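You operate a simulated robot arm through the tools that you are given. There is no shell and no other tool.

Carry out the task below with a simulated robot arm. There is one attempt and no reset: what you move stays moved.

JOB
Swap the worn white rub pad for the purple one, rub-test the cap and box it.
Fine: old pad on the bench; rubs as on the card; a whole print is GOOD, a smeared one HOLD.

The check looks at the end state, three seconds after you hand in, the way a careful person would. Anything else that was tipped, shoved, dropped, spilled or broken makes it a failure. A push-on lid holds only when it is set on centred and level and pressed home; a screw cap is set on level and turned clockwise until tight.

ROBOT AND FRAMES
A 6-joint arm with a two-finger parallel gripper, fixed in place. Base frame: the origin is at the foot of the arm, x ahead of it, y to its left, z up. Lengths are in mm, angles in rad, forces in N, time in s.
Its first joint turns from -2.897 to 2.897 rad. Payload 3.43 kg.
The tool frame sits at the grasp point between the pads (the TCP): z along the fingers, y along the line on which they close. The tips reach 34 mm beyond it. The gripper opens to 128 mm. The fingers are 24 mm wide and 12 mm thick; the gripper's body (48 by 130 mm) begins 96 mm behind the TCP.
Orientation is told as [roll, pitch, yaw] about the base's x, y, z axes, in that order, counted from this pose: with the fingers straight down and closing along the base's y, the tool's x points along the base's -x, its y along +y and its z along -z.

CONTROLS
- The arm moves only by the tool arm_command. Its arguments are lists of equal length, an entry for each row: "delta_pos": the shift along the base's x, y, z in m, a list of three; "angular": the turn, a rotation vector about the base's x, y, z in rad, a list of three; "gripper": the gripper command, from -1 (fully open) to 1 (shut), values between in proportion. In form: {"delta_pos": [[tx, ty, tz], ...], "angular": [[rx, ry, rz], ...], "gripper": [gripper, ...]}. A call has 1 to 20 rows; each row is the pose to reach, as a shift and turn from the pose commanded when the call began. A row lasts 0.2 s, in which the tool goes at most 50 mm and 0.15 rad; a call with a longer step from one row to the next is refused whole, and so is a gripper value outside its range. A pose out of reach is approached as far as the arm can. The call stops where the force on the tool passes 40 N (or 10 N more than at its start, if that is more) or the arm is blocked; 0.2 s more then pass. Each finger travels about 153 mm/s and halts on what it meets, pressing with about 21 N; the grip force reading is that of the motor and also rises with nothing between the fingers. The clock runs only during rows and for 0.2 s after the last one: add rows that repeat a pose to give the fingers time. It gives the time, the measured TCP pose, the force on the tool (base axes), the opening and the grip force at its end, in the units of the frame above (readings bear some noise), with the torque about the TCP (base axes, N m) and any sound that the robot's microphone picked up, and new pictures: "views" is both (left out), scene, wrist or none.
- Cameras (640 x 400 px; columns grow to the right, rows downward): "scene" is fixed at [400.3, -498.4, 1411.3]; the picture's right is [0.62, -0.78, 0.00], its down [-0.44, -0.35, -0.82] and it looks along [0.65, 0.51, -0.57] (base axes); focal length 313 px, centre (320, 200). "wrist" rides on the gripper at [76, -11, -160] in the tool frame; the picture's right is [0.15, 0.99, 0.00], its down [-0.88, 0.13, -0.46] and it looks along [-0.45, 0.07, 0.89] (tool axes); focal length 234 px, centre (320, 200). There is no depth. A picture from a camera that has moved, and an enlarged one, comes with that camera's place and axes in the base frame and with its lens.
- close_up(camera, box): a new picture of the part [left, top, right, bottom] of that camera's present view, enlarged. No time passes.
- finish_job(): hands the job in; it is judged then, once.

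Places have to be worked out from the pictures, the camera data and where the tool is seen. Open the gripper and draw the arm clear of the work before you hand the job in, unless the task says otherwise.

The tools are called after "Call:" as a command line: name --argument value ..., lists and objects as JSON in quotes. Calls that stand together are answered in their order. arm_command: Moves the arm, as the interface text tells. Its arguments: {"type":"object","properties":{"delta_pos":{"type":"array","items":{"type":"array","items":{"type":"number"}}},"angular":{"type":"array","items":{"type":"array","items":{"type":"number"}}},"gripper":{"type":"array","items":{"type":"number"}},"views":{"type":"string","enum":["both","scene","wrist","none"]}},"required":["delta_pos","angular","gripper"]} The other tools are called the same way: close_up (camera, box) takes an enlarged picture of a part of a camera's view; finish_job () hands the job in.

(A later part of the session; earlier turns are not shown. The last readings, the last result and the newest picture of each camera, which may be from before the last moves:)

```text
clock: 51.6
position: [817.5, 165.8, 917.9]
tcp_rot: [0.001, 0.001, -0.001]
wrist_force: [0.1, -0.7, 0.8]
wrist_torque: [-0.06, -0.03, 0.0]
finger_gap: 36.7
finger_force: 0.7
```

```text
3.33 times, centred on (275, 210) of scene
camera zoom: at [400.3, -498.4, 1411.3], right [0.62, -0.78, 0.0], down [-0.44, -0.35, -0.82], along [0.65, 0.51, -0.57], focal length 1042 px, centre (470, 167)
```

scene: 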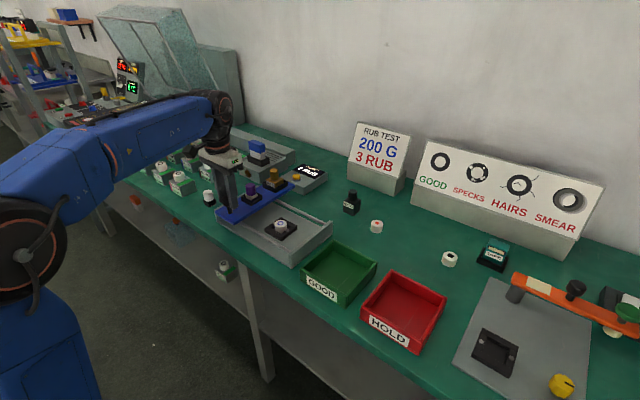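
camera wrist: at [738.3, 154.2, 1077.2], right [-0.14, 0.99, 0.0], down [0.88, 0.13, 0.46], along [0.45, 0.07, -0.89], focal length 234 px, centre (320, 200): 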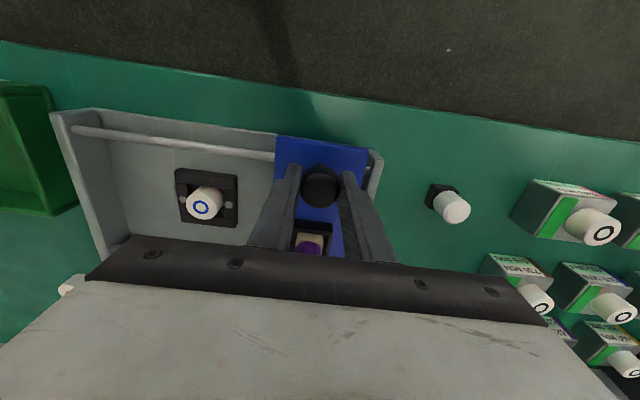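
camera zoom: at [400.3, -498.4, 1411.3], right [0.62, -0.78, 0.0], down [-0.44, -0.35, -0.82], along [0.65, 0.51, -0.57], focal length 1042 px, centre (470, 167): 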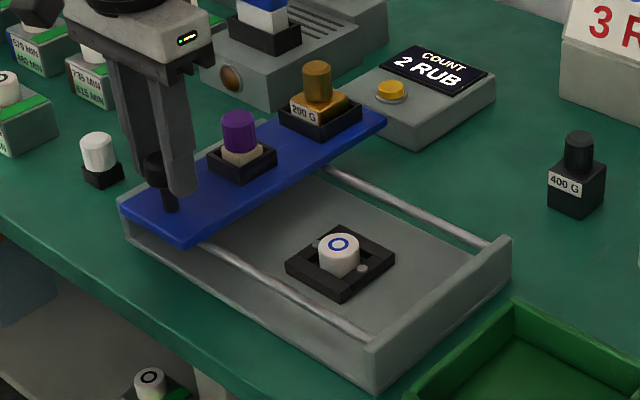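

The counter shows 2 RUB. I do the third forward stroke.

Call:
arm_command --delta_pos '[[0, -0.007, 0], [0, -0.017, 0], [0, -0.027, 0], [0, -0.037, 0], [0, -0.047, 0], [0, -0.057, 0], [0, -0.067, 0], [0, -0.077, 0], [0, -0.087, 0], [0, -0.097, 0], [0, -0.107, 0], [0, -0.117, 0], [0, -0.127, 0], [0, -0.135, 0], [0, -0.141, 0], [0, -0.143, 0], [0, -0.143, 0]]' --angular '[[0, 0, 0], [0, 0, 0], [0, 0, 0], [0, 0, 0], [0, 0, 0], [0, 0, 0], [0, 0, 0], [0, 0, 0], [0, 0, 0], [0, 0, 0], [0, 0, 0], [0, 0, 0], [0, 0, 0], [0, 0, 0], [0, 0, 0], [0, 0, 0], [0, 0, 0]]' --gripper '[0.44, 0.44, 0.44, 0.44, 0.44, 0.44, 0.44, 0.44, 0.44, 0.44, 0.44, 0.44, 0.44, 0.44, 0.44, 0.44, 0.44]' --views "scene"

Call:
close_up --camera "scene" --box '[210, 150, 340, 270]'

```text
clock: 55.2
position: [816.1, 21.4, 917.2]
tcp_rot: [0.0, -0.001, 0.0]
wrist_force: [1.0, 1.6, -1.4]
wrist_torque: [-0.01, 0.01, 0.04]
finger_gap: 36.6
finger_force: 1.0
```

scene: 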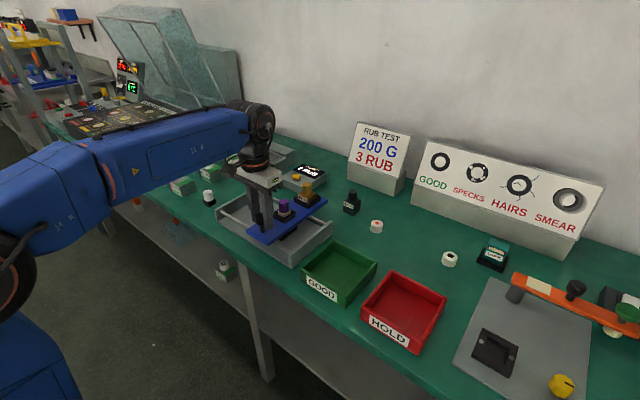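

```text
3.33 times, centred on (275, 210) of scene
camera zoom: at [400.3, -498.4, 1411.3], right [0.62, -0.78, 0.0], down [-0.44, -0.35, -0.82], along [0.65, 0.51, -0.57], focal length 1042 px, centre (470, 167)
```

zoom: 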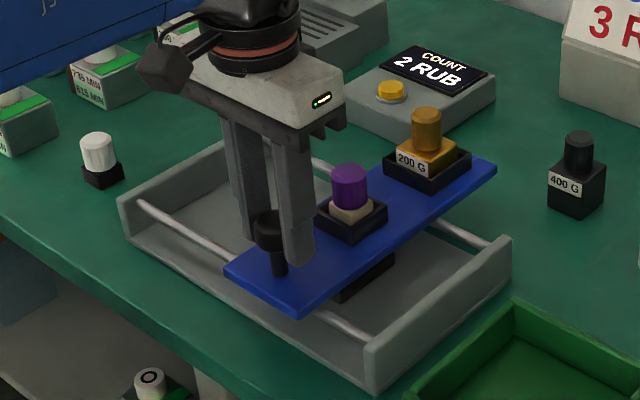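

The carriage is at the far end again; I return it for the third rub.

Call:
arm_command --delta_pos '[[0, 0.008, 0], [0, 0.018, 0], [0, 0.028, 0], [0, 0.038, 0], [0, 0.048, 0], [0, 0.058, 0], [0, 0.068, 0], [0, 0.078, 0], [0, 0.088, 0], [0, 0.098, 0], [0, 0.108, 0], [0, 0.118, 0], [0, 0.128, 0], [0, 0.136, 0], [0, 0.141, 0], [0, 0.143, 0], [0, 0.143, 0]]' --angular '[[0, 0, 0], [0, 0, 0], [0, 0, 0], [0, 0, 0], [0, 0, 0], [0, 0, 0], [0, 0, 0], [0, 0, 0], [0, 0, 0], [0, 0, 0], [0, 0, 0], [0, 0, 0], [0, 0, 0], [0, 0, 0], [0, 0, 0], [0, 0, 0], [0, 0, 0]]' --gripper '[0.44, 0.44, 0.44, 0.44, 0.44, 0.44, 0.44, 0.44, 0.44, 0.44, 0.44, 0.44, 0.44, 0.44, 0.44, 0.44, 0.44]' --views "both"

Call:
close_up --camera "scene" --box '[210, 150, 340, 270]'

Call:
close_up --camera "scene" --box '[262, 205, 302, 245]'

Call:
close_up --camera "wrist" --box '[160, 150, 260, 240]'

```text
clock: 58.8
position: [817.5, 167.0, 918.9]
tcp_rot: [0.0, 0.0, -0.001]
wrist_force: [0.1, -0.3, 0.3]
wrist_torque: [-0.05, -0.01, 0.0]
finger_gap: 36.8
finger_force: 0.9
camera wrist: at [740.9, 156.0, 1078.3], right [-0.15, 0.99, 0.0], down [0.88, 0.13, 0.46], along [0.45, 0.07, -0.89], focal length 234 px, centre (320, 200)
```

scene: 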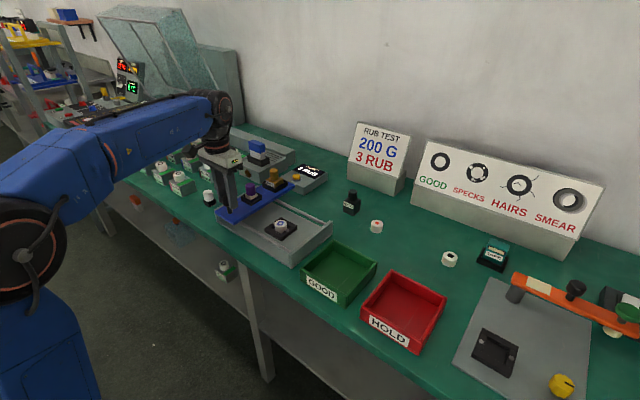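
wrist: 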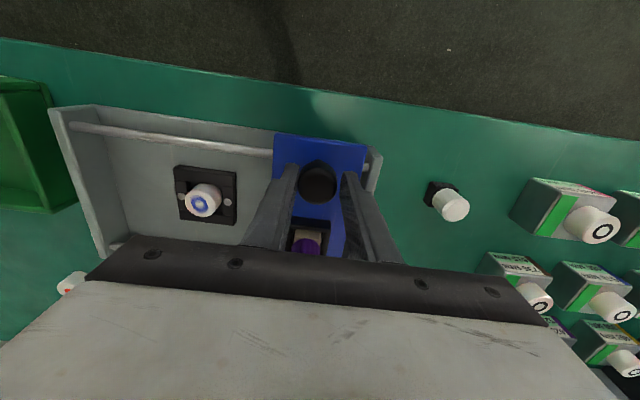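

```text
3.33 times, centred on (275, 210) of scene
camera zoom: at [400.3, -498.4, 1411.3], right [0.62, -0.78, 0.0], down [-0.44, -0.35, -0.82], along [0.65, 0.51, -0.57], focal length 1042 px, centre (470, 167)
```

zoom: 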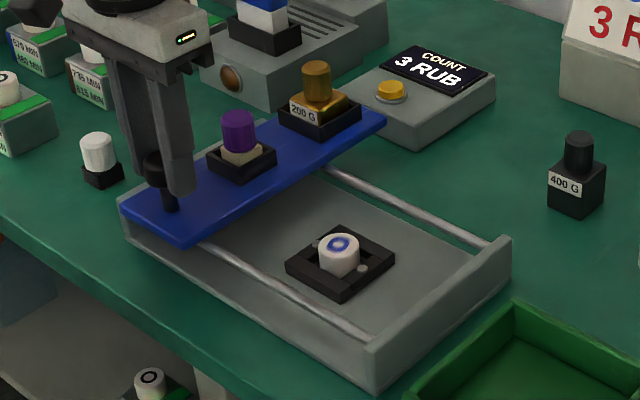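

```text
10.00 times, centred on (282, 225) of scene
camera zoom: at [400.3, -498.4, 1411.3], right [0.62, -0.78, 0.0], down [-0.44, -0.35, -0.82], along [0.65, 0.51, -0.57], focal length 3128 px, centre (700, -50)
```

zoom: 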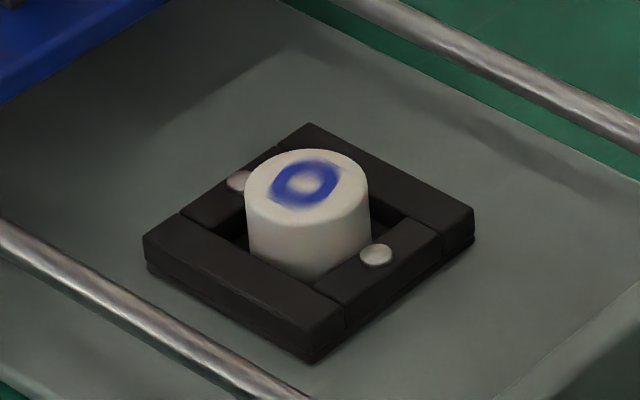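

```text
4.44 times, centred on (210, 195) of wrist
camera zoom: at [740.9, 156.0, 1078.3], right [-0.15, 0.99, 0.0], down [0.88, 0.13, 0.46], along [0.45, 0.07, -0.89], focal length 1041 px, centre (809, 222)
```

zoom: 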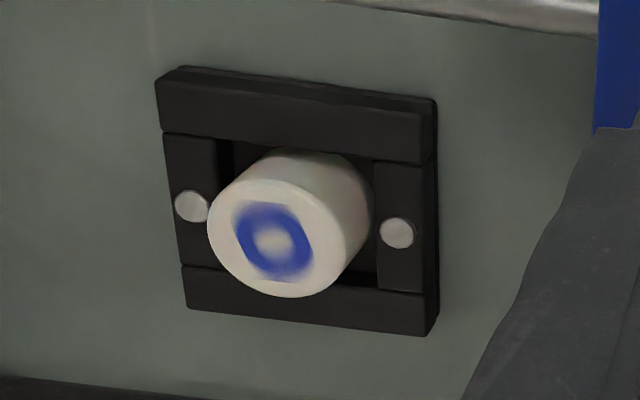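

The counter reads 3 RUB and the print is now clearly blurred — a smear, so the cap goes to HOLD (red). I release the knob, rise, and move above the cap at about (889, 35.5).

Call:
arm_command --delta_pos '[[0, -0.002, 0], [0, -0.002, 0], [0, -0.002, 0.02], [0, -0.002, 0.06], [0.018, -0.034, 0.06], [0.036, -0.067, 0.06], [0.054, -0.1, 0.06], [0.07, -0.132, 0.06], [0.07, -0.132, 0.06], [0.07, -0.132, 0.06]]' --angular '[[0, 0, 0], [0, 0, 0], [0, 0, 0], [0, 0, 0], [0, 0, 0], [0, 0, 0], [0, 0, 0], [0, 0, 0], [0, 0, 0], [0, 0, 0]]' --gripper '[0.1, 0.1, 0.1, 0.1, 0.1, 0.1, 0.1, 0.1, 0.1, 0.1]'

Call:
close_up --camera "wrist" --box '[240, 80, 400, 220]'

Call:
close_up --camera "scene" --box '[210, 150, 340, 270]'

```text
clock: 61.0
position: [889.9, 34.8, 978.3]
tcp_rot: [-0.001, -0.002, -0.001]
wrist_force: [0.2, -0.6, -0.2]
wrist_torque: [0.0, -0.01, 0.02]
finger_gap: 57.4
finger_force: 0.0
camera wrist: at [814.6, 24.5, 1138.2], right [-0.15, 0.99, 0.0], down [0.88, 0.13, 0.46], along [0.45, 0.07, -0.89], focal length 234 px, centre (320, 200)
```

scene: 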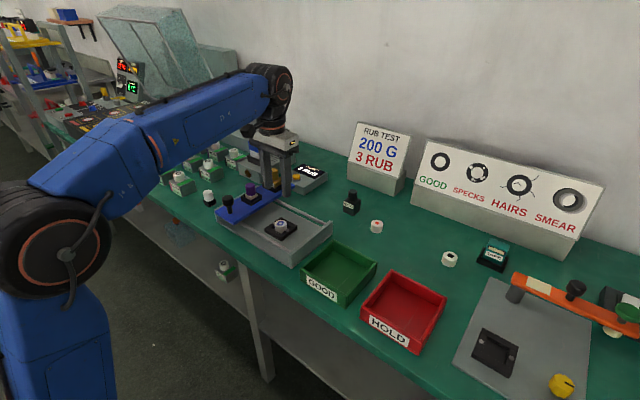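
wrist: 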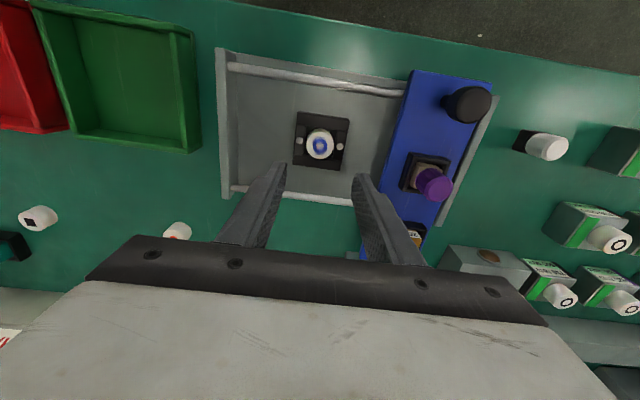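

```text
2.86 times, centred on (320, 150) of wrist
camera zoom: at [814.6, 24.5, 1138.2], right [-0.15, 0.99, 0.0], down [0.88, 0.13, 0.46], along [0.45, 0.07, -0.89], focal length 669 px, centre (320, 343)
```

zoom: 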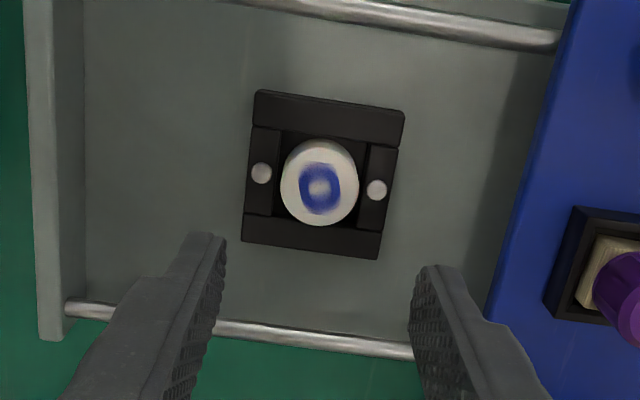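

```text
3.33 times, centred on (275, 210) of scene
camera zoom: at [400.3, -498.4, 1411.3], right [0.62, -0.78, 0.0], down [-0.44, -0.35, -0.82], along [0.65, 0.51, -0.57], focal length 1042 px, centre (470, 167)
```

zoom: 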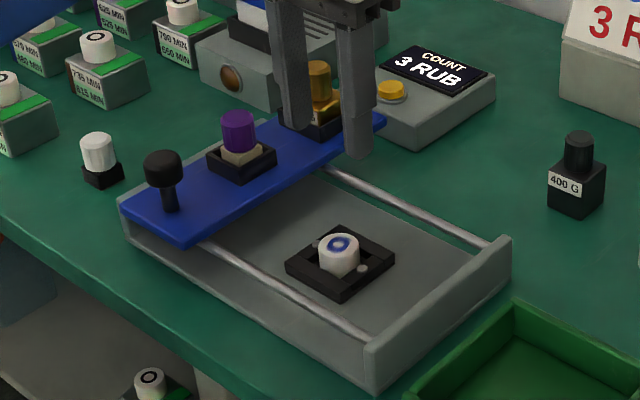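

The smear is confirmed. The cap (35 mm wide) is at (888.6, 35.4); I shift −1.5 mm in x and descend with the tips stopping just above the nest's screw heads (z≈823).

Call:
arm_command --delta_pos '[[-0.0015, 0, -0.03], [-0.0015, 0, -0.06], [-0.0015, 0, -0.085], [-0.0015, 0, -0.102], [-0.0015, 0, -0.112], [-0.0015, 0, -0.115], [-0.0015, 0, -0.115]]' --angular '[[0, 0, 0], [0, 0, 0], [0, 0, 0], [0, 0, 0], [0, 0, 0], [0, 0, 0], [0, 0, 0]]' --gripper '[0.1, 0.1, 0.1, 0.1, 0.1, 0.1, 0.1]'

Call:
close_up --camera "wrist" --box '[240, 120, 400, 260]'

Call:
close_up --camera "scene" --box '[240, 180, 320, 260]'

```text
clock: 62.6
position: [885.9, 32.3, 861.8]
tcp_rot: [0.0, 0.001, 0.0]
wrist_force: [-1.2, -0.3, 0.4]
wrist_torque: [0.01, 0.01, -0.03]
finger_gap: 57.5
finger_force: 0.1
camera wrist: at [810.0, 21.6, 1022.0], right [-0.15, 0.99, 0.0], down [0.88, 0.13, 0.46], along [0.45, 0.07, -0.89], focal length 234 px, centre (320, 200)
```

scene: 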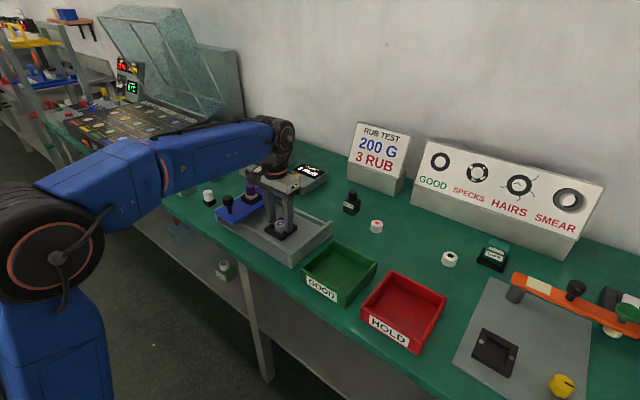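
wrist: 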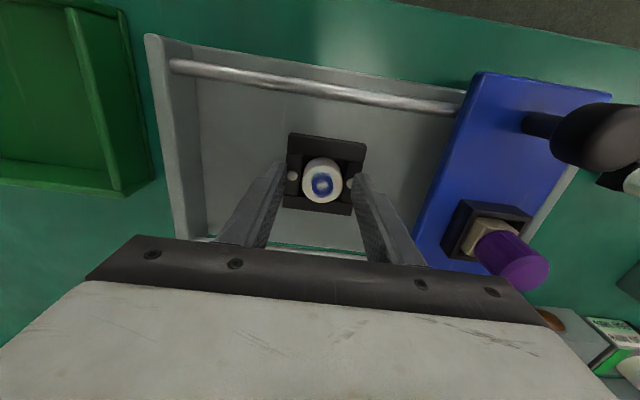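

```text
2.86 times, centred on (320, 190) of wrist
camera zoom: at [810.0, 21.6, 1022.0], right [-0.15, 0.99, 0.0], down [0.88, 0.13, 0.46], along [0.45, 0.07, -0.89], focal length 669 px, centre (320, 229)
```

zoom: 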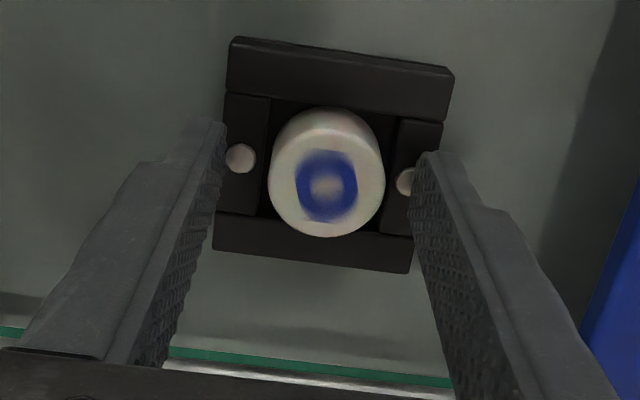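

```text
5.00 times, centred on (280, 220) of scene
camera zoom: at [400.3, -498.4, 1411.3], right [0.62, -0.78, 0.0], down [-0.44, -0.35, -0.82], along [0.65, 0.51, -0.57], focal length 1564 px, centre (520, 100)
```

zoom: 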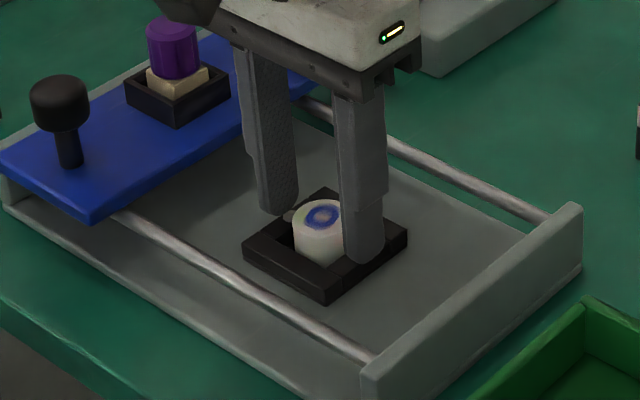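

The cap is at (888.2, 35.6) while the tool measures (886, 32.5). I correct +2.2 x, +3 y and lower 2 mm, checking for contact.

Call:
arm_command --delta_pos '[[0.0022, 0.003, 0], [0.0022, 0.003, 0], [0.0022, 0.003, -0.002], [0.0022, 0.003, -0.002], [0.0022, 0.003, -0.002]]' --angular '[[0, 0, 0], [0, 0, 0], [0, 0, 0], [0, 0, 0], [0, 0, 0]]' --gripper '[0.1, 0.1, 0.1, 0.1, 0.1]'

Call:
close_up --camera "wrist" --box '[240, 120, 400, 260]'

Call:
close_up --camera "scene" --box '[260, 200, 310, 245]'

```text
clock: 63.8
position: [888.0, 36.3, 861.2]
tcp_rot: [0.001, 0.0, -0.001]
wrist_force: [0.0, 0.5, 0.0]
wrist_torque: [0.03, 0.03, 0.01]
finger_gap: 57.4
finger_force: 0.0
camera wrist: at [811.7, 25.1, 1021.4], right [-0.15, 0.99, 0.0], down [0.88, 0.13, 0.46], along [0.45, 0.07, -0.89], focal length 234 px, centre (320, 200)
```

scene: 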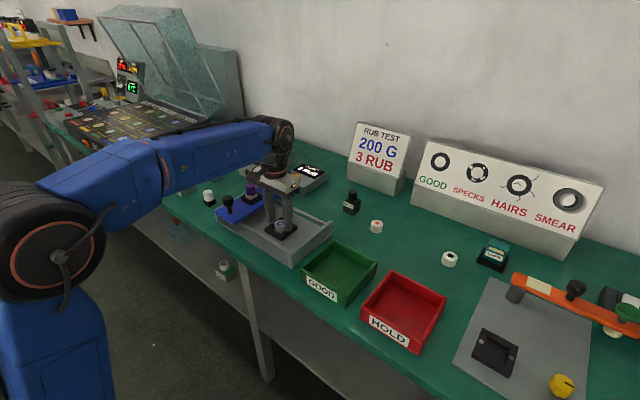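
wrist: 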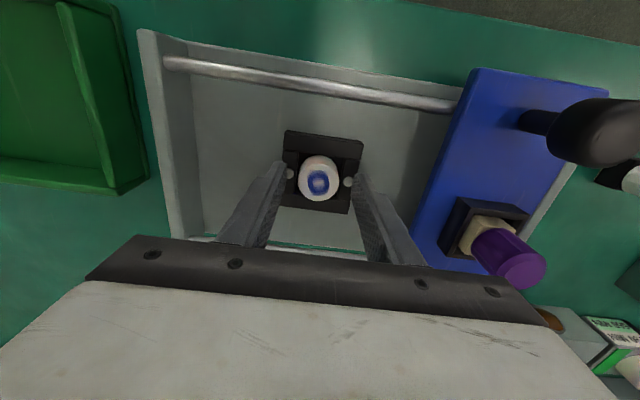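

```text
2.86 times, centred on (320, 190) of wrist
camera zoom: at [811.7, 25.1, 1021.4], right [-0.15, 0.99, 0.0], down [0.88, 0.13, 0.46], along [0.45, 0.07, -0.89], focal length 669 px, centre (320, 229)
```

zoom: 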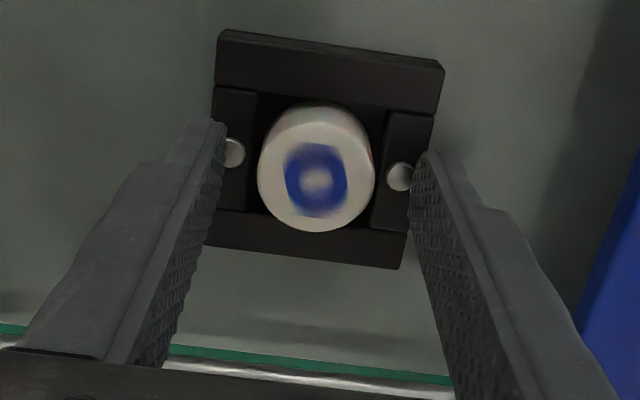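

```text
8.89 times, centred on (285, 222) of scene
camera zoom: at [400.3, -498.4, 1411.3], right [0.62, -0.78, 0.0], down [-0.44, -0.35, -0.82], along [0.65, 0.51, -0.57], focal length 2780 px, centre (631, 0)
```

zoom: 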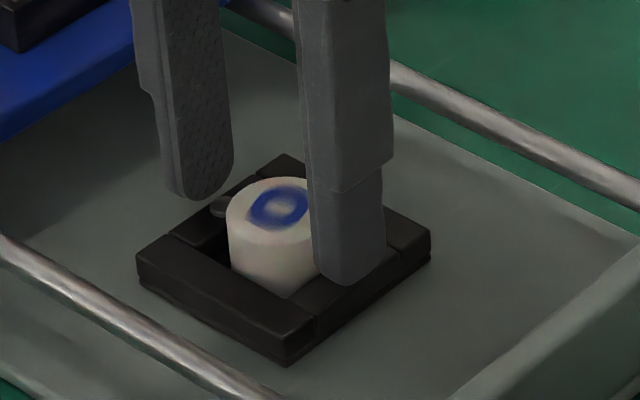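

No contact, tips sit just above the screw heads, and the cap is centred (y 35.5 vs TCP 36.2). I close on the cap and check the grip before lifting.

Call:
arm_command --delta_pos '[[0, -0.0005, 0], [0, -0.0005, 0], [0, -0.0005, 0], [0, -0.0005, 0]]' --angular '[[0, 0, 0], [0, 0, 0], [0, 0, 0], [0, 0, 0]]' --gripper '[0.3, 0.6, 1, 1]'

Call:
close_up --camera "scene" --box '[260, 200, 310, 245]'

```text
clock: 64.8
position: [886.9, 34.3, 861.9]
tcp_rot: [0.0, 0.001, 0.0]
wrist_force: [0.5, -0.5, 0.0]
wrist_torque: [0.02, 0.02, -0.02]
finger_gap: 32.9
finger_force: 20.6
camera wrist: at [811.0, 24.5, 1021.6], right [-0.15, 0.99, 0.0], down [0.88, 0.13, 0.46], along [0.45, 0.07, -0.89], focal length 234 px, centre (320, 200)
```

scene: 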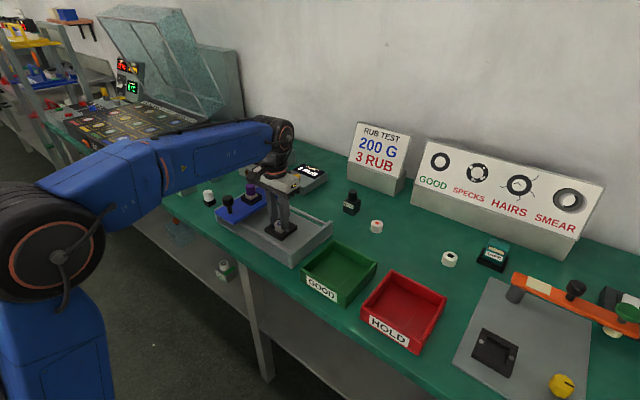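
wrist: 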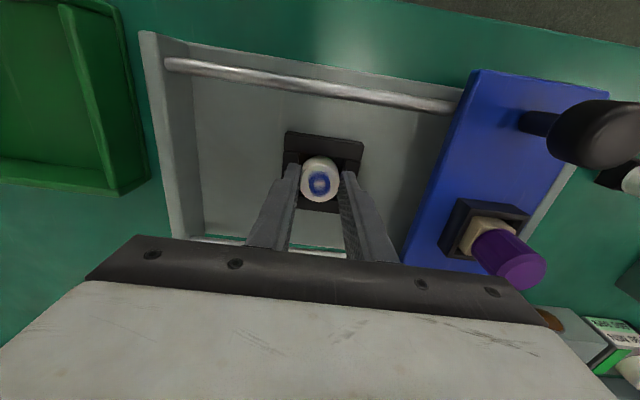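

```text
8.89 times, centred on (285, 222) of scene
camera zoom: at [400.3, -498.4, 1411.3], right [0.62, -0.78, 0.0], down [-0.44, -0.35, -0.82], along [0.65, 0.51, -0.57], focal length 2780 px, centre (631, 0)
```

zoom: 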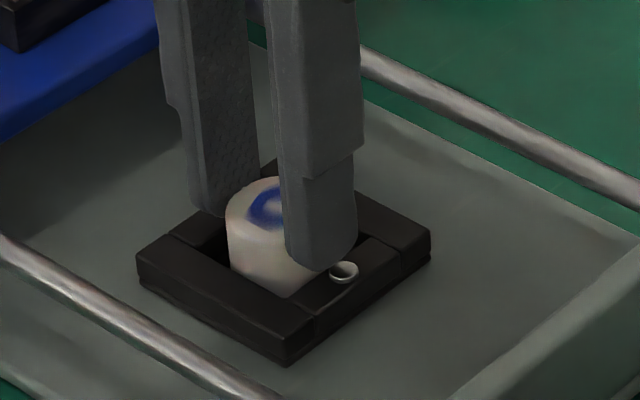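

The cap is gripped (gap 32.9). I lift it slowly out of the nest.

Call:
arm_command --delta_pos '[[0, 0, 0.004], [0, 0, 0.008], [0, 0, 0.014], [0, 0, 0.022], [0, 0, 0.035], [0, 0, 0.06], [0, 0, 0.09], [0, 0, 0.12], [0, 0, 0.12]]' --angular '[[0, 0, 0], [0, 0, 0], [0, 0, 0], [0, 0, 0], [0, 0, 0], [0, 0, 0], [0, 0, 0], [0, 0, 0], [0, 0, 0]]' --gripper '[1, 1, 1, 1, 1, 1, 1, 1, 1]'

Call:
close_up --camera "scene" --box '[230, 150, 330, 250]'

Call:
close_up --camera "wrist" --box '[240, 120, 400, 260]'

```text
clock: 66.8
position: [886.4, 34.4, 980.3]
tcp_rot: [0.0, 0.0, 0.0]
wrist_force: [0.1, -0.4, -0.1]
wrist_torque: [0.0, -0.03, 0.0]
finger_gap: 32.7
finger_force: 21.0
camera wrist: at [810.0, 24.8, 1140.9], right [-0.15, 0.99, 0.0], down [0.88, 0.13, 0.46], along [0.45, 0.07, -0.89], focal length 234 px, centre (320, 200)
```

scene: 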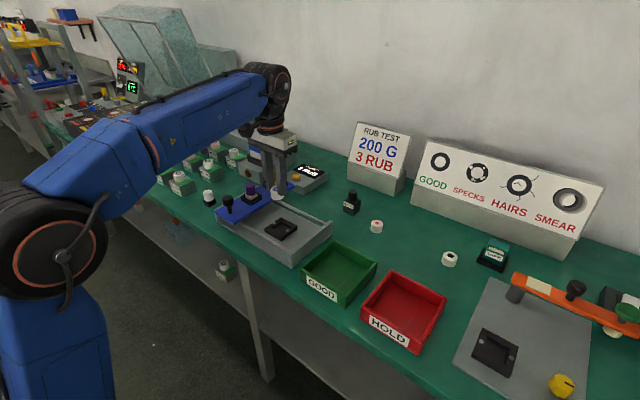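
wrist: 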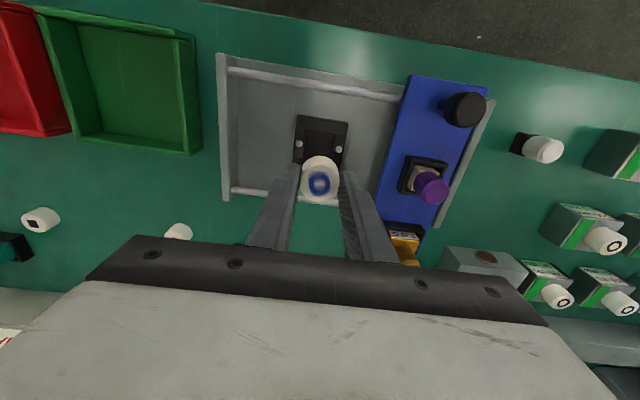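

```text
4.00 times, centred on (280, 200) of scene
camera zoom: at [400.3, -498.4, 1411.3], right [0.62, -0.78, 0.0], down [-0.44, -0.35, -0.82], along [0.65, 0.51, -0.57], focal length 1251 px, centre (480, 200)
```

zoom: 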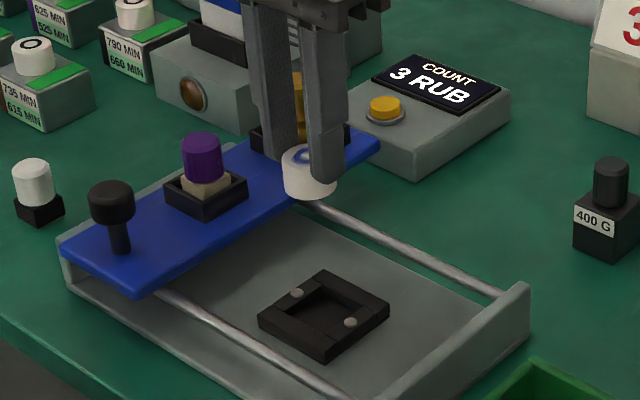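

```text
2.86 times, centred on (320, 190) of wrist
camera zoom: at [810.0, 24.8, 1140.9], right [-0.15, 0.99, 0.0], down [0.88, 0.13, 0.46], along [0.45, 0.07, -0.89], focal length 669 px, centre (320, 229)
```

zoom: 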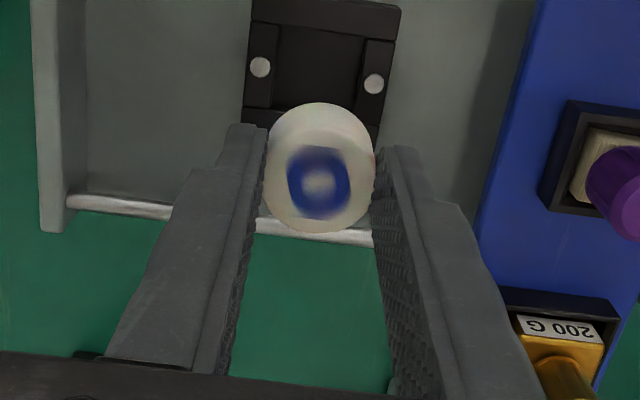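

The cap is out and the smear is plain. I carry it over toward the red HOLD box, estimated to span x 785–925, y −437 to −310.

Call:
arm_command --delta_pos '[[-0.002, -0.03, 0], [-0.005, -0.07, 0], [-0.008, -0.11, 0], [-0.011, -0.15, 0], [-0.014, -0.19, 0], [-0.017, -0.23, 0], [-0.02, -0.27, 0], [-0.023, -0.31, 0], [-0.026, -0.35, 0], [-0.03, -0.385, 0], [-0.03, -0.406, 0], [-0.03, -0.406, 0], [-0.03, -0.406, 0]]' --angular '[[0, 0, 0], [0, 0, 0], [0, 0, 0], [0, 0, 0], [0, 0, 0], [0, 0, 0], [0, 0, 0], [0, 0, 0], [0, 0, 0], [0, 0, 0], [0, 0, 0], [0, 0, 0], [0, 0, 0]]' --gripper '[1, 1, 1, 1, 1, 1, 1, 1, 1, 1, 1, 1, 1]'

Call:
close_up --camera "wrist" --box '[160, 40, 480, 250]'

Call:
close_up --camera "scene" --box '[290, 200, 470, 370]'

```text
clock: 69.6
position: [856.8, -373.1, 979.8]
tcp_rot: [0.0, -0.001, 0.001]
wrist_force: [-0.7, -0.3, -0.1]
wrist_torque: [-0.01, 0.02, 0.01]
finger_gap: 32.9
finger_force: 20.7
camera wrist: at [780.2, -383.4, 1140.0], right [-0.15, 0.99, 0.0], down [0.88, 0.13, 0.46], along [0.45, 0.07, -0.89], focal length 234 px, centre (320, 200)
```

scene: 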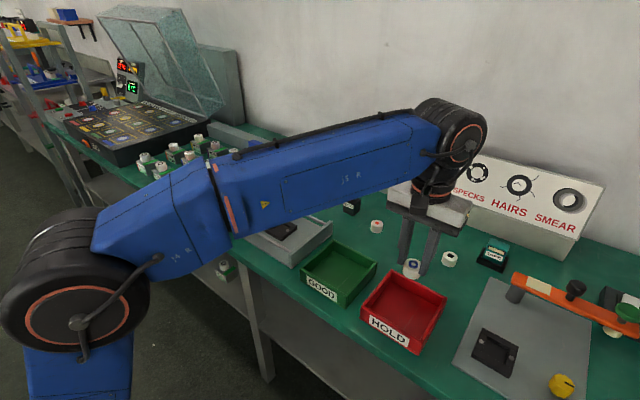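
wrist: 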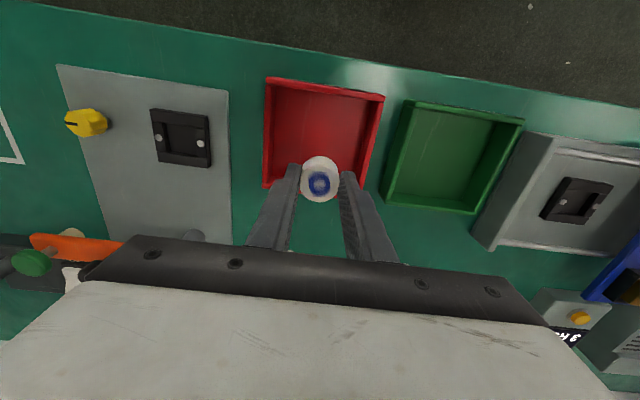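

```text
1.90 times, centred on (320, 145) of wrist
camera zoom: at [780.2, -383.4, 1140.0], right [-0.15, 0.99, 0.0], down [0.88, 0.13, 0.46], along [0.45, 0.07, -0.89], focal length 446 px, centre (320, 305)
```

zoom: 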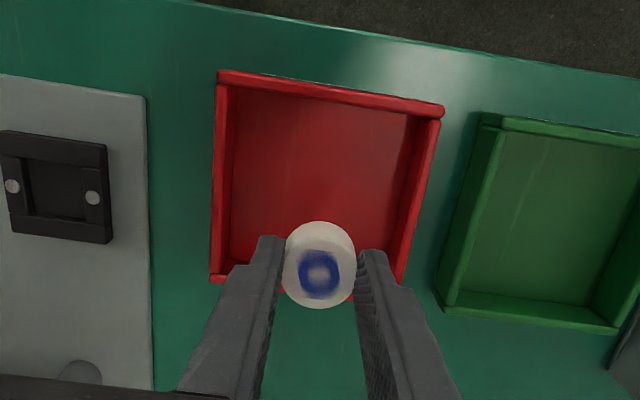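

```text
2.35 times, centred on (380, 285) of scene
camera zoom: at [400.3, -498.4, 1411.3], right [0.62, -0.78, 0.0], down [-0.44, -0.35, -0.82], along [0.65, 0.51, -0.57], focal length 736 px, centre (179, 0)
```

zoom: 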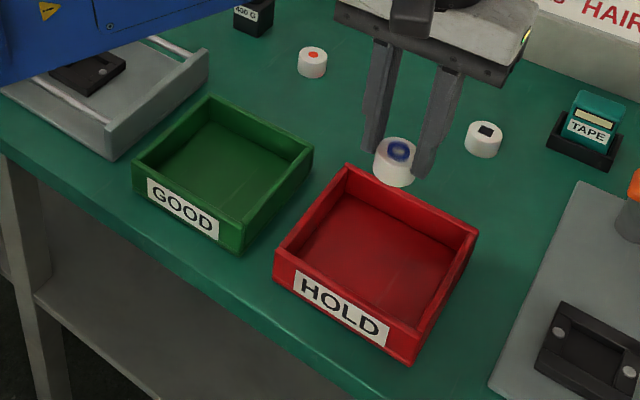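

The box rim computes to x 787–924, y −443…−306, so the tool (857, −373) is right over its centre. I lower the cap most of the way.

Call:
arm_command --delta_pos '[[0, 0, -0.03], [0, 0, -0.06], [0, 0, -0.085], [0, 0, -0.102], [0, 0, -0.112], [0, 0, -0.112]]' --angular '[[0, 0, 0], [0, 0, 0], [0, 0, 0], [0, 0, 0], [0, 0, 0], [0, 0, 0]]' --gripper '[1, 1, 1, 1, 1, 1]'

Call:
close_up --camera "scene" --box '[340, 240, 460, 350]'

Call:
close_up --camera "wrist" --box '[200, 60, 440, 260]'

```text
clock: 71.0
position: [858.5, -370.2, 868.4]
tcp_rot: [0.0, -0.001, 0.0]
wrist_force: [1.3, -0.1, 0.0]
wrist_torque: [0.0, -0.01, 0.01]
finger_gap: 32.8
finger_force: 21.2
camera wrist: at [782.8, -381.2, 1028.6], right [-0.15, 0.99, 0.0], down [0.88, 0.13, 0.46], along [0.45, 0.07, -0.89], focal length 234 px, centre (320, 200)
```

scene: 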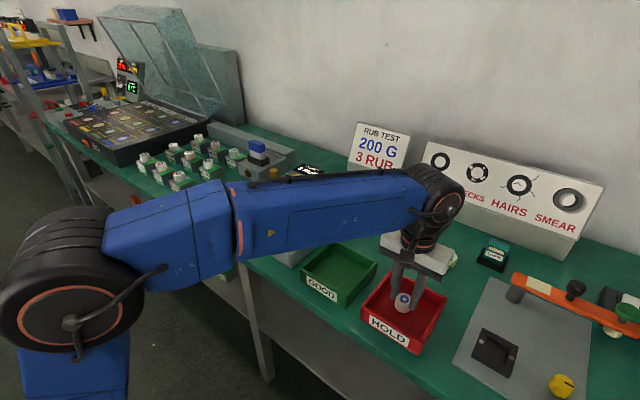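
wrist: 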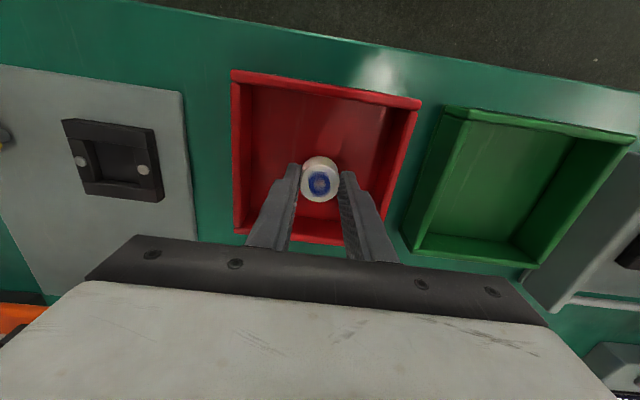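

```text
3.64 times, centred on (400, 295) of scene
camera zoom: at [400.3, -498.4, 1411.3], right [0.62, -0.78, 0.0], down [-0.44, -0.35, -0.82], along [0.65, 0.51, -0.57], focal length 1137 px, centre (29, -146)
```

zoom: 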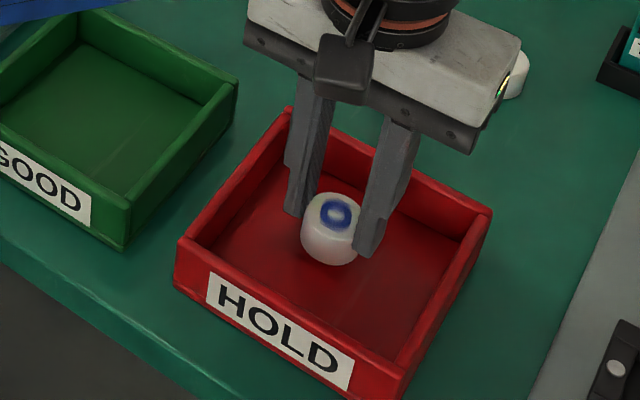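

```text
2.00 times, centred on (320, 160) of wrist
camera zoom: at [782.8, -381.2, 1028.6], right [-0.15, 0.99, 0.0], down [0.88, 0.13, 0.46], along [0.45, 0.07, -0.89], focal length 468 px, centre (320, 280)
```

zoom: 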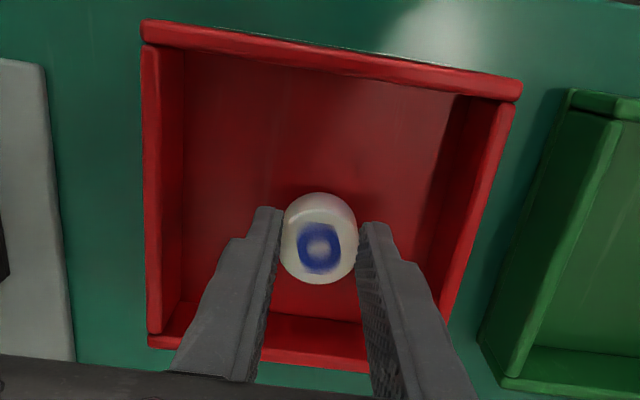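

The cap is inside the HOLD box, close to the floor. I lower gently to contact.

Call:
arm_command --delta_pos '[[0, 0, -0.003], [0, 0, -0.006], [0, 0, -0.006]]' --angular '[[0, 0, 0], [0, 0, 0], [0, 0, 0]]' --gripper '[1, 1, 1]' --views "none"

```text
clock: 71.8
position: [858.5, -370.9, 863.0]
tcp_rot: [-0.001, 0.0, -0.001]
wrist_force: [-0.5, -0.2, 0.2]
wrist_torque: [0.0, 0.01, -0.01]
finger_gap: 33.0
finger_force: 20.6
```

Still no contact; I continue in 1 mm steps.

Call:
arm_command --delta_pos '[[0, 0, -0.001], [0, 0, -0.002], [0, 0, -0.003], [0, 0, -0.003]]' --angular '[[0, 0, 0], [0, 0, 0], [0, 0, 0], [0, 0, 0]]' --gripper '[1, 1, 1, 1]' --views "none"

```text
clock: 72.8
position: [856.5, -371.4, 860.9]
tcp_rot: [0.0, 0.0, -0.001]
wrist_force: [0.2, -0.1, -0.2]
wrist_torque: [-0.04, -0.01, 0.0]
finger_gap: 32.7
finger_force: 20.7
```

No contact yet at TCP z≈861; down another few millimetres.

Call:
arm_command --delta_pos '[[0, 0, -0.001], [0, 0, -0.002], [0, 0, -0.003], [0, 0, -0.003]]' --angular '[[0, 0, 0], [0, 0, 0], [0, 0, 0], [0, 0, 0]]' --gripper '[1, 1, 1, 1]' --views "scene"

Call:
close_up --camera "scene" --box '[340, 240, 460, 350]'

```text
clock: 73.8
position: [855.0, -371.3, 859.2]
tcp_rot: [0.001, -0.001, 0.001]
wrist_force: [0.1, -0.1, 0.3]
wrist_torque: [0.0, 0.01, -0.02]
finger_gap: 32.8
finger_force: 21.1
```

scene: 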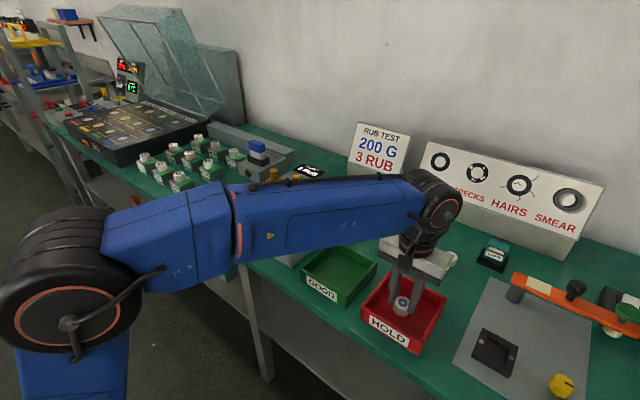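

```text
3.64 times, centred on (400, 295) of scene
camera zoom: at [400.3, -498.4, 1411.3], right [0.62, -0.78, 0.0], down [-0.44, -0.35, -0.82], along [0.65, 0.51, -0.57], focal length 1137 px, centre (29, -146)
```

zoom: 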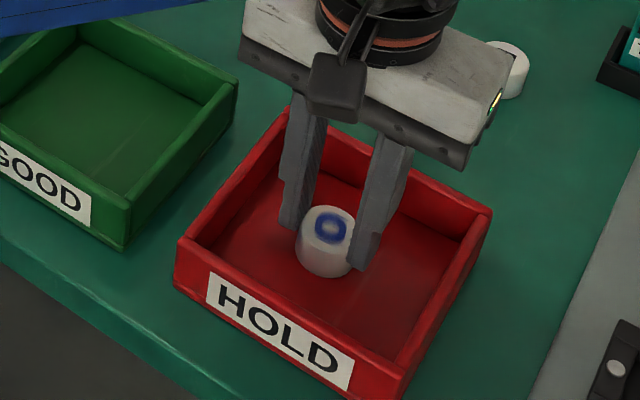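

The cap looks nearly on the floor but no force yet. I keep stepping down.

Call:
arm_command --delta_pos '[[0, 0, -0.001], [0, 0, -0.002], [0, 0, -0.003], [0, 0, -0.003]]' --angular '[[0, 0, 0], [0, 0, 0], [0, 0, 0], [0, 0, 0]]' --gripper '[1, 1, 1, 1]' --views "none"

```text
clock: 74.8
position: [856.5, -369.7, 856.0]
tcp_rot: [0.0, 0.0, 0.001]
wrist_force: [-1.4, 0.7, 11.6]
wrist_torque: [0.03, 0.05, 0.02]
finger_gap: 32.8
finger_force: 20.8
```

Contact at 11.6 N: the cap stands on the box floor. I ease off 1 mm, open moderately and rise clear.

Call:
arm_command --delta_pos '[[0, 0, 0.001], [0, 0, 0.001], [0, 0, 0.001], [0, 0, 0.02], [0, 0, 0.05], [0, 0, 0.09], [0, 0, 0.13], [0, 0, 0.13]]' --angular '[[0, 0, 0], [0, 0, 0], [0, 0, 0], [0, 0, 0], [0, 0, 0], [0, 0, 0], [0, 0, 0], [0, 0, 0]]' --gripper '[0.4, 0.2, 0.1, 0.1, 0.1, 0.1, 0.1, 0.1]'

Call:
close_up --camera "scene" --box '[340, 240, 460, 350]'

Call:
close_up --camera "wrist" --box '[240, 80, 400, 220]'

```text
clock: 76.6
position: [858.4, -372.2, 984.1]
tcp_rot: [0.001, 0.0, -0.001]
wrist_force: [-0.2, 0.3, -0.2]
wrist_torque: [-0.04, -0.03, 0.02]
finger_gap: 57.4
finger_force: 0.1
camera wrist: at [781.5, -382.1, 1145.0], right [-0.15, 0.99, 0.0], down [0.88, 0.13, 0.46], along [0.45, 0.07, -0.89], focal length 234 px, centre (320, 200)
```

scene: 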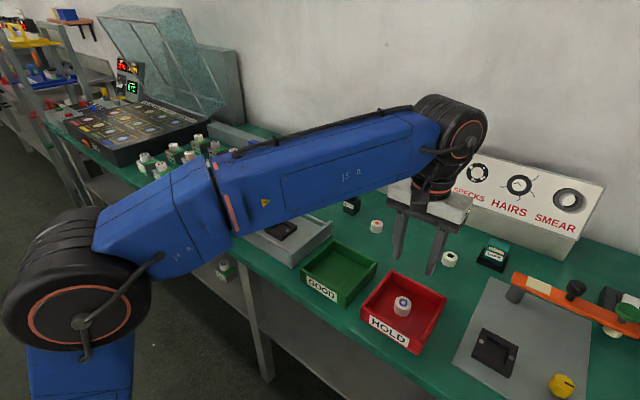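
wrist: 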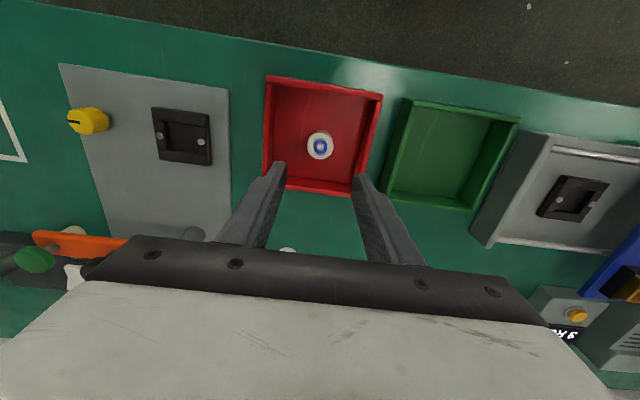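

```text
3.64 times, centred on (400, 295) of scene
camera zoom: at [400.3, -498.4, 1411.3], right [0.62, -0.78, 0.0], down [-0.44, -0.35, -0.82], along [0.65, 0.51, -0.57], focal length 1137 px, centre (29, -146)
```

zoom: 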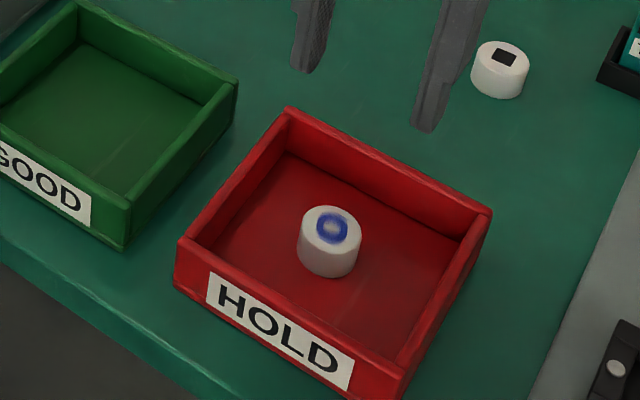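

```text
2.86 times, centred on (320, 150) of wrist
camera zoom: at [781.5, -382.1, 1145.0], right [-0.15, 0.99, 0.0], down [0.88, 0.13, 0.46], along [0.45, 0.07, -0.89], focal length 669 px, centre (320, 343)
```

zoom: 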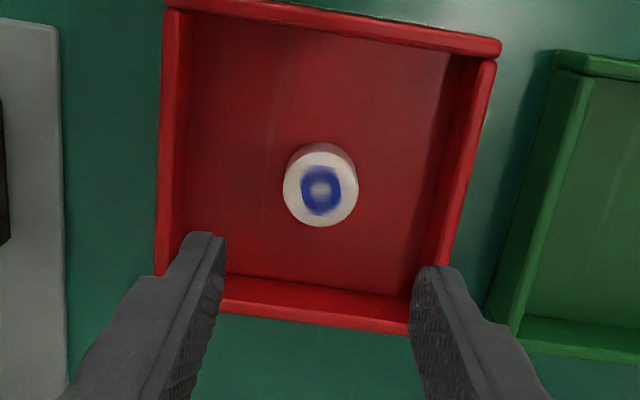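

The smeared cap stands in the HOLD box. I open the gripper and withdraw the arm up and back toward its start pose, then verify the whole bench.

Call:
arm_command --delta_pos '[[0, 0, 0.04], [0, 0, 0.08], [0, 0, 0.12], [0, 0, 0.146], [-0.026, 0.03, 0.146], [-0.052, 0.06, 0.146], [-0.078, 0.09, 0.146], [-0.104, 0.12, 0.146], [-0.13, 0.15, 0.146], [-0.158, 0.18, 0.146], [-0.166, 0.22, 0.146], [-0.174, 0.26, 0.146], [-0.182, 0.3, 0.146], [-0.19, 0.34, 0.146], [-0.198, 0.375, 0.146], [-0.198, 0.375, 0.146]]' --angular '[[0, 0, 0], [0, 0, 0], [0, 0, 0], [0, 0, 0], [0, 0, 0], [0, 0, 0], [0, 0, 0], [0, 0, 0], [0, 0, 0], [0, 0, 0], [0, 0, 0], [0, 0, 0], [0, 0, 0], [0, 0, 0], [0, 0, 0], [0, 0, 0]]' --gripper '[0.1, 0, -0.5, -1, -1, -1, -1, -1, -1, -1, -1, -1, -1, -1, -1, -1]' --views "none"

```text
clock: 80.0
position: [658.8, 5.3, 1131.0]
tcp_rot: [-0.002, 0.0, -0.001]
wrist_force: [0.0, 0.5, 0.2]
wrist_torque: [-0.02, 0.01, 0.01]
finger_gap: 128.0
finger_force: 0.0
out of reach, approached as far as the arm can: row 4
```

The arm is back at (659, 5, 1131), gripper open. I go on to near the start pose and look over everything.

Call:
arm_command --delta_pos '[[-0.005, 0.04, 0], [-0.01, 0.08, 0], [-0.016, 0.12, 0], [-0.022, 0.16, 0], [-0.028, 0.2, 0], [-0.034, 0.24, 0], [-0.038, 0.278, 0], [-0.038, 0.278, 0]]' --angular '[[0, 0, 0], [0, 0, 0], [0, 0, 0], [0, 0, 0], [0, 0, 0], [0, 0, 0], [0, 0, 0], [0, 0, 0]]' --gripper '[-1, -1, -1, -1, -1, -1, -1, -1]'

Call:
close_up --camera "scene" --box '[180, 130, 340, 270]'

Call:
close_up --camera "scene" --box '[240, 168, 280, 208]'

Call:
close_up --camera "scene" --box '[320, 180, 480, 360]'

```text
clock: 81.8
position: [618.6, 281.8, 1131.9]
tcp_rot: [-0.001, 0.001, 0.0]
wrist_force: [0.6, -0.1, -0.2]
wrist_torque: [0.02, -0.02, 0.03]
finger_gap: 127.8
finger_force: 0.1
camera wrist: at [542.3, 270.6, 1291.3], right [-0.15, 0.99, 0.0], down [0.88, 0.13, 0.46], along [0.45, 0.07, -0.89], focal length 234 px, centre (320, 200)
```

scene: 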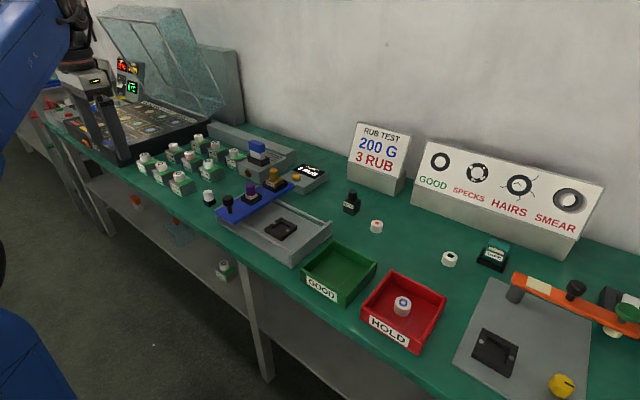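
wrist: 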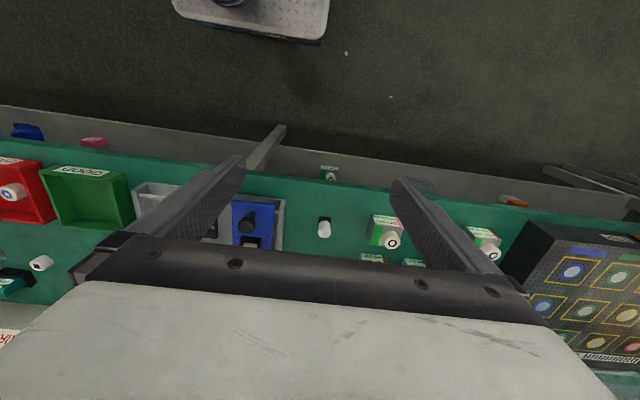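

```text
2.86 times, centred on (260, 200) of scene
camera zoom: at [400.3, -498.4, 1411.3], right [0.62, -0.78, 0.0], down [-0.44, -0.35, -0.82], along [0.65, 0.51, -0.57], focal length 894 px, centre (491, 200)
```

zoom: 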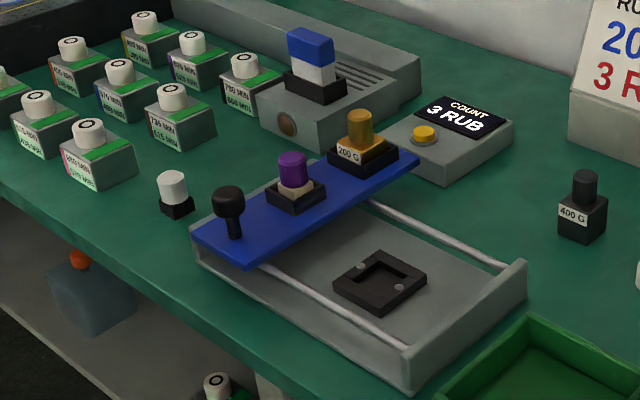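

```text
10.00 times, centred on (260, 188) of scene
camera zoom: at [400.3, -498.4, 1411.3], right [0.62, -0.78, 0.0], down [-0.44, -0.35, -0.82], along [0.65, 0.51, -0.57], focal length 3128 px, centre (920, 320)
```

zoom: 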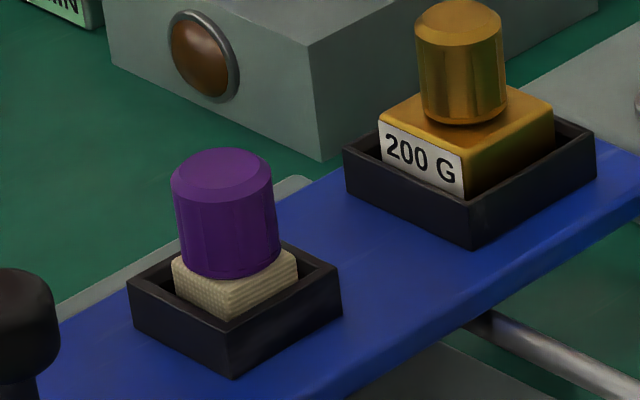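

```text
2.22 times, centred on (400, 270) of scene
camera zoom: at [400.3, -498.4, 1411.3], right [0.62, -0.78, 0.0], down [-0.44, -0.35, -0.82], along [0.65, 0.51, -0.57], focal length 695 px, centre (142, 44)
```

zoom: 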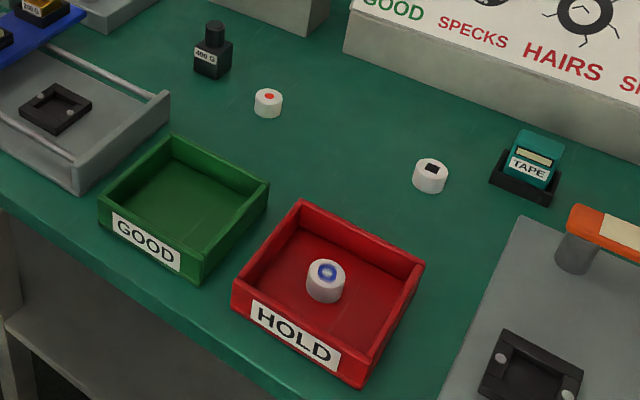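

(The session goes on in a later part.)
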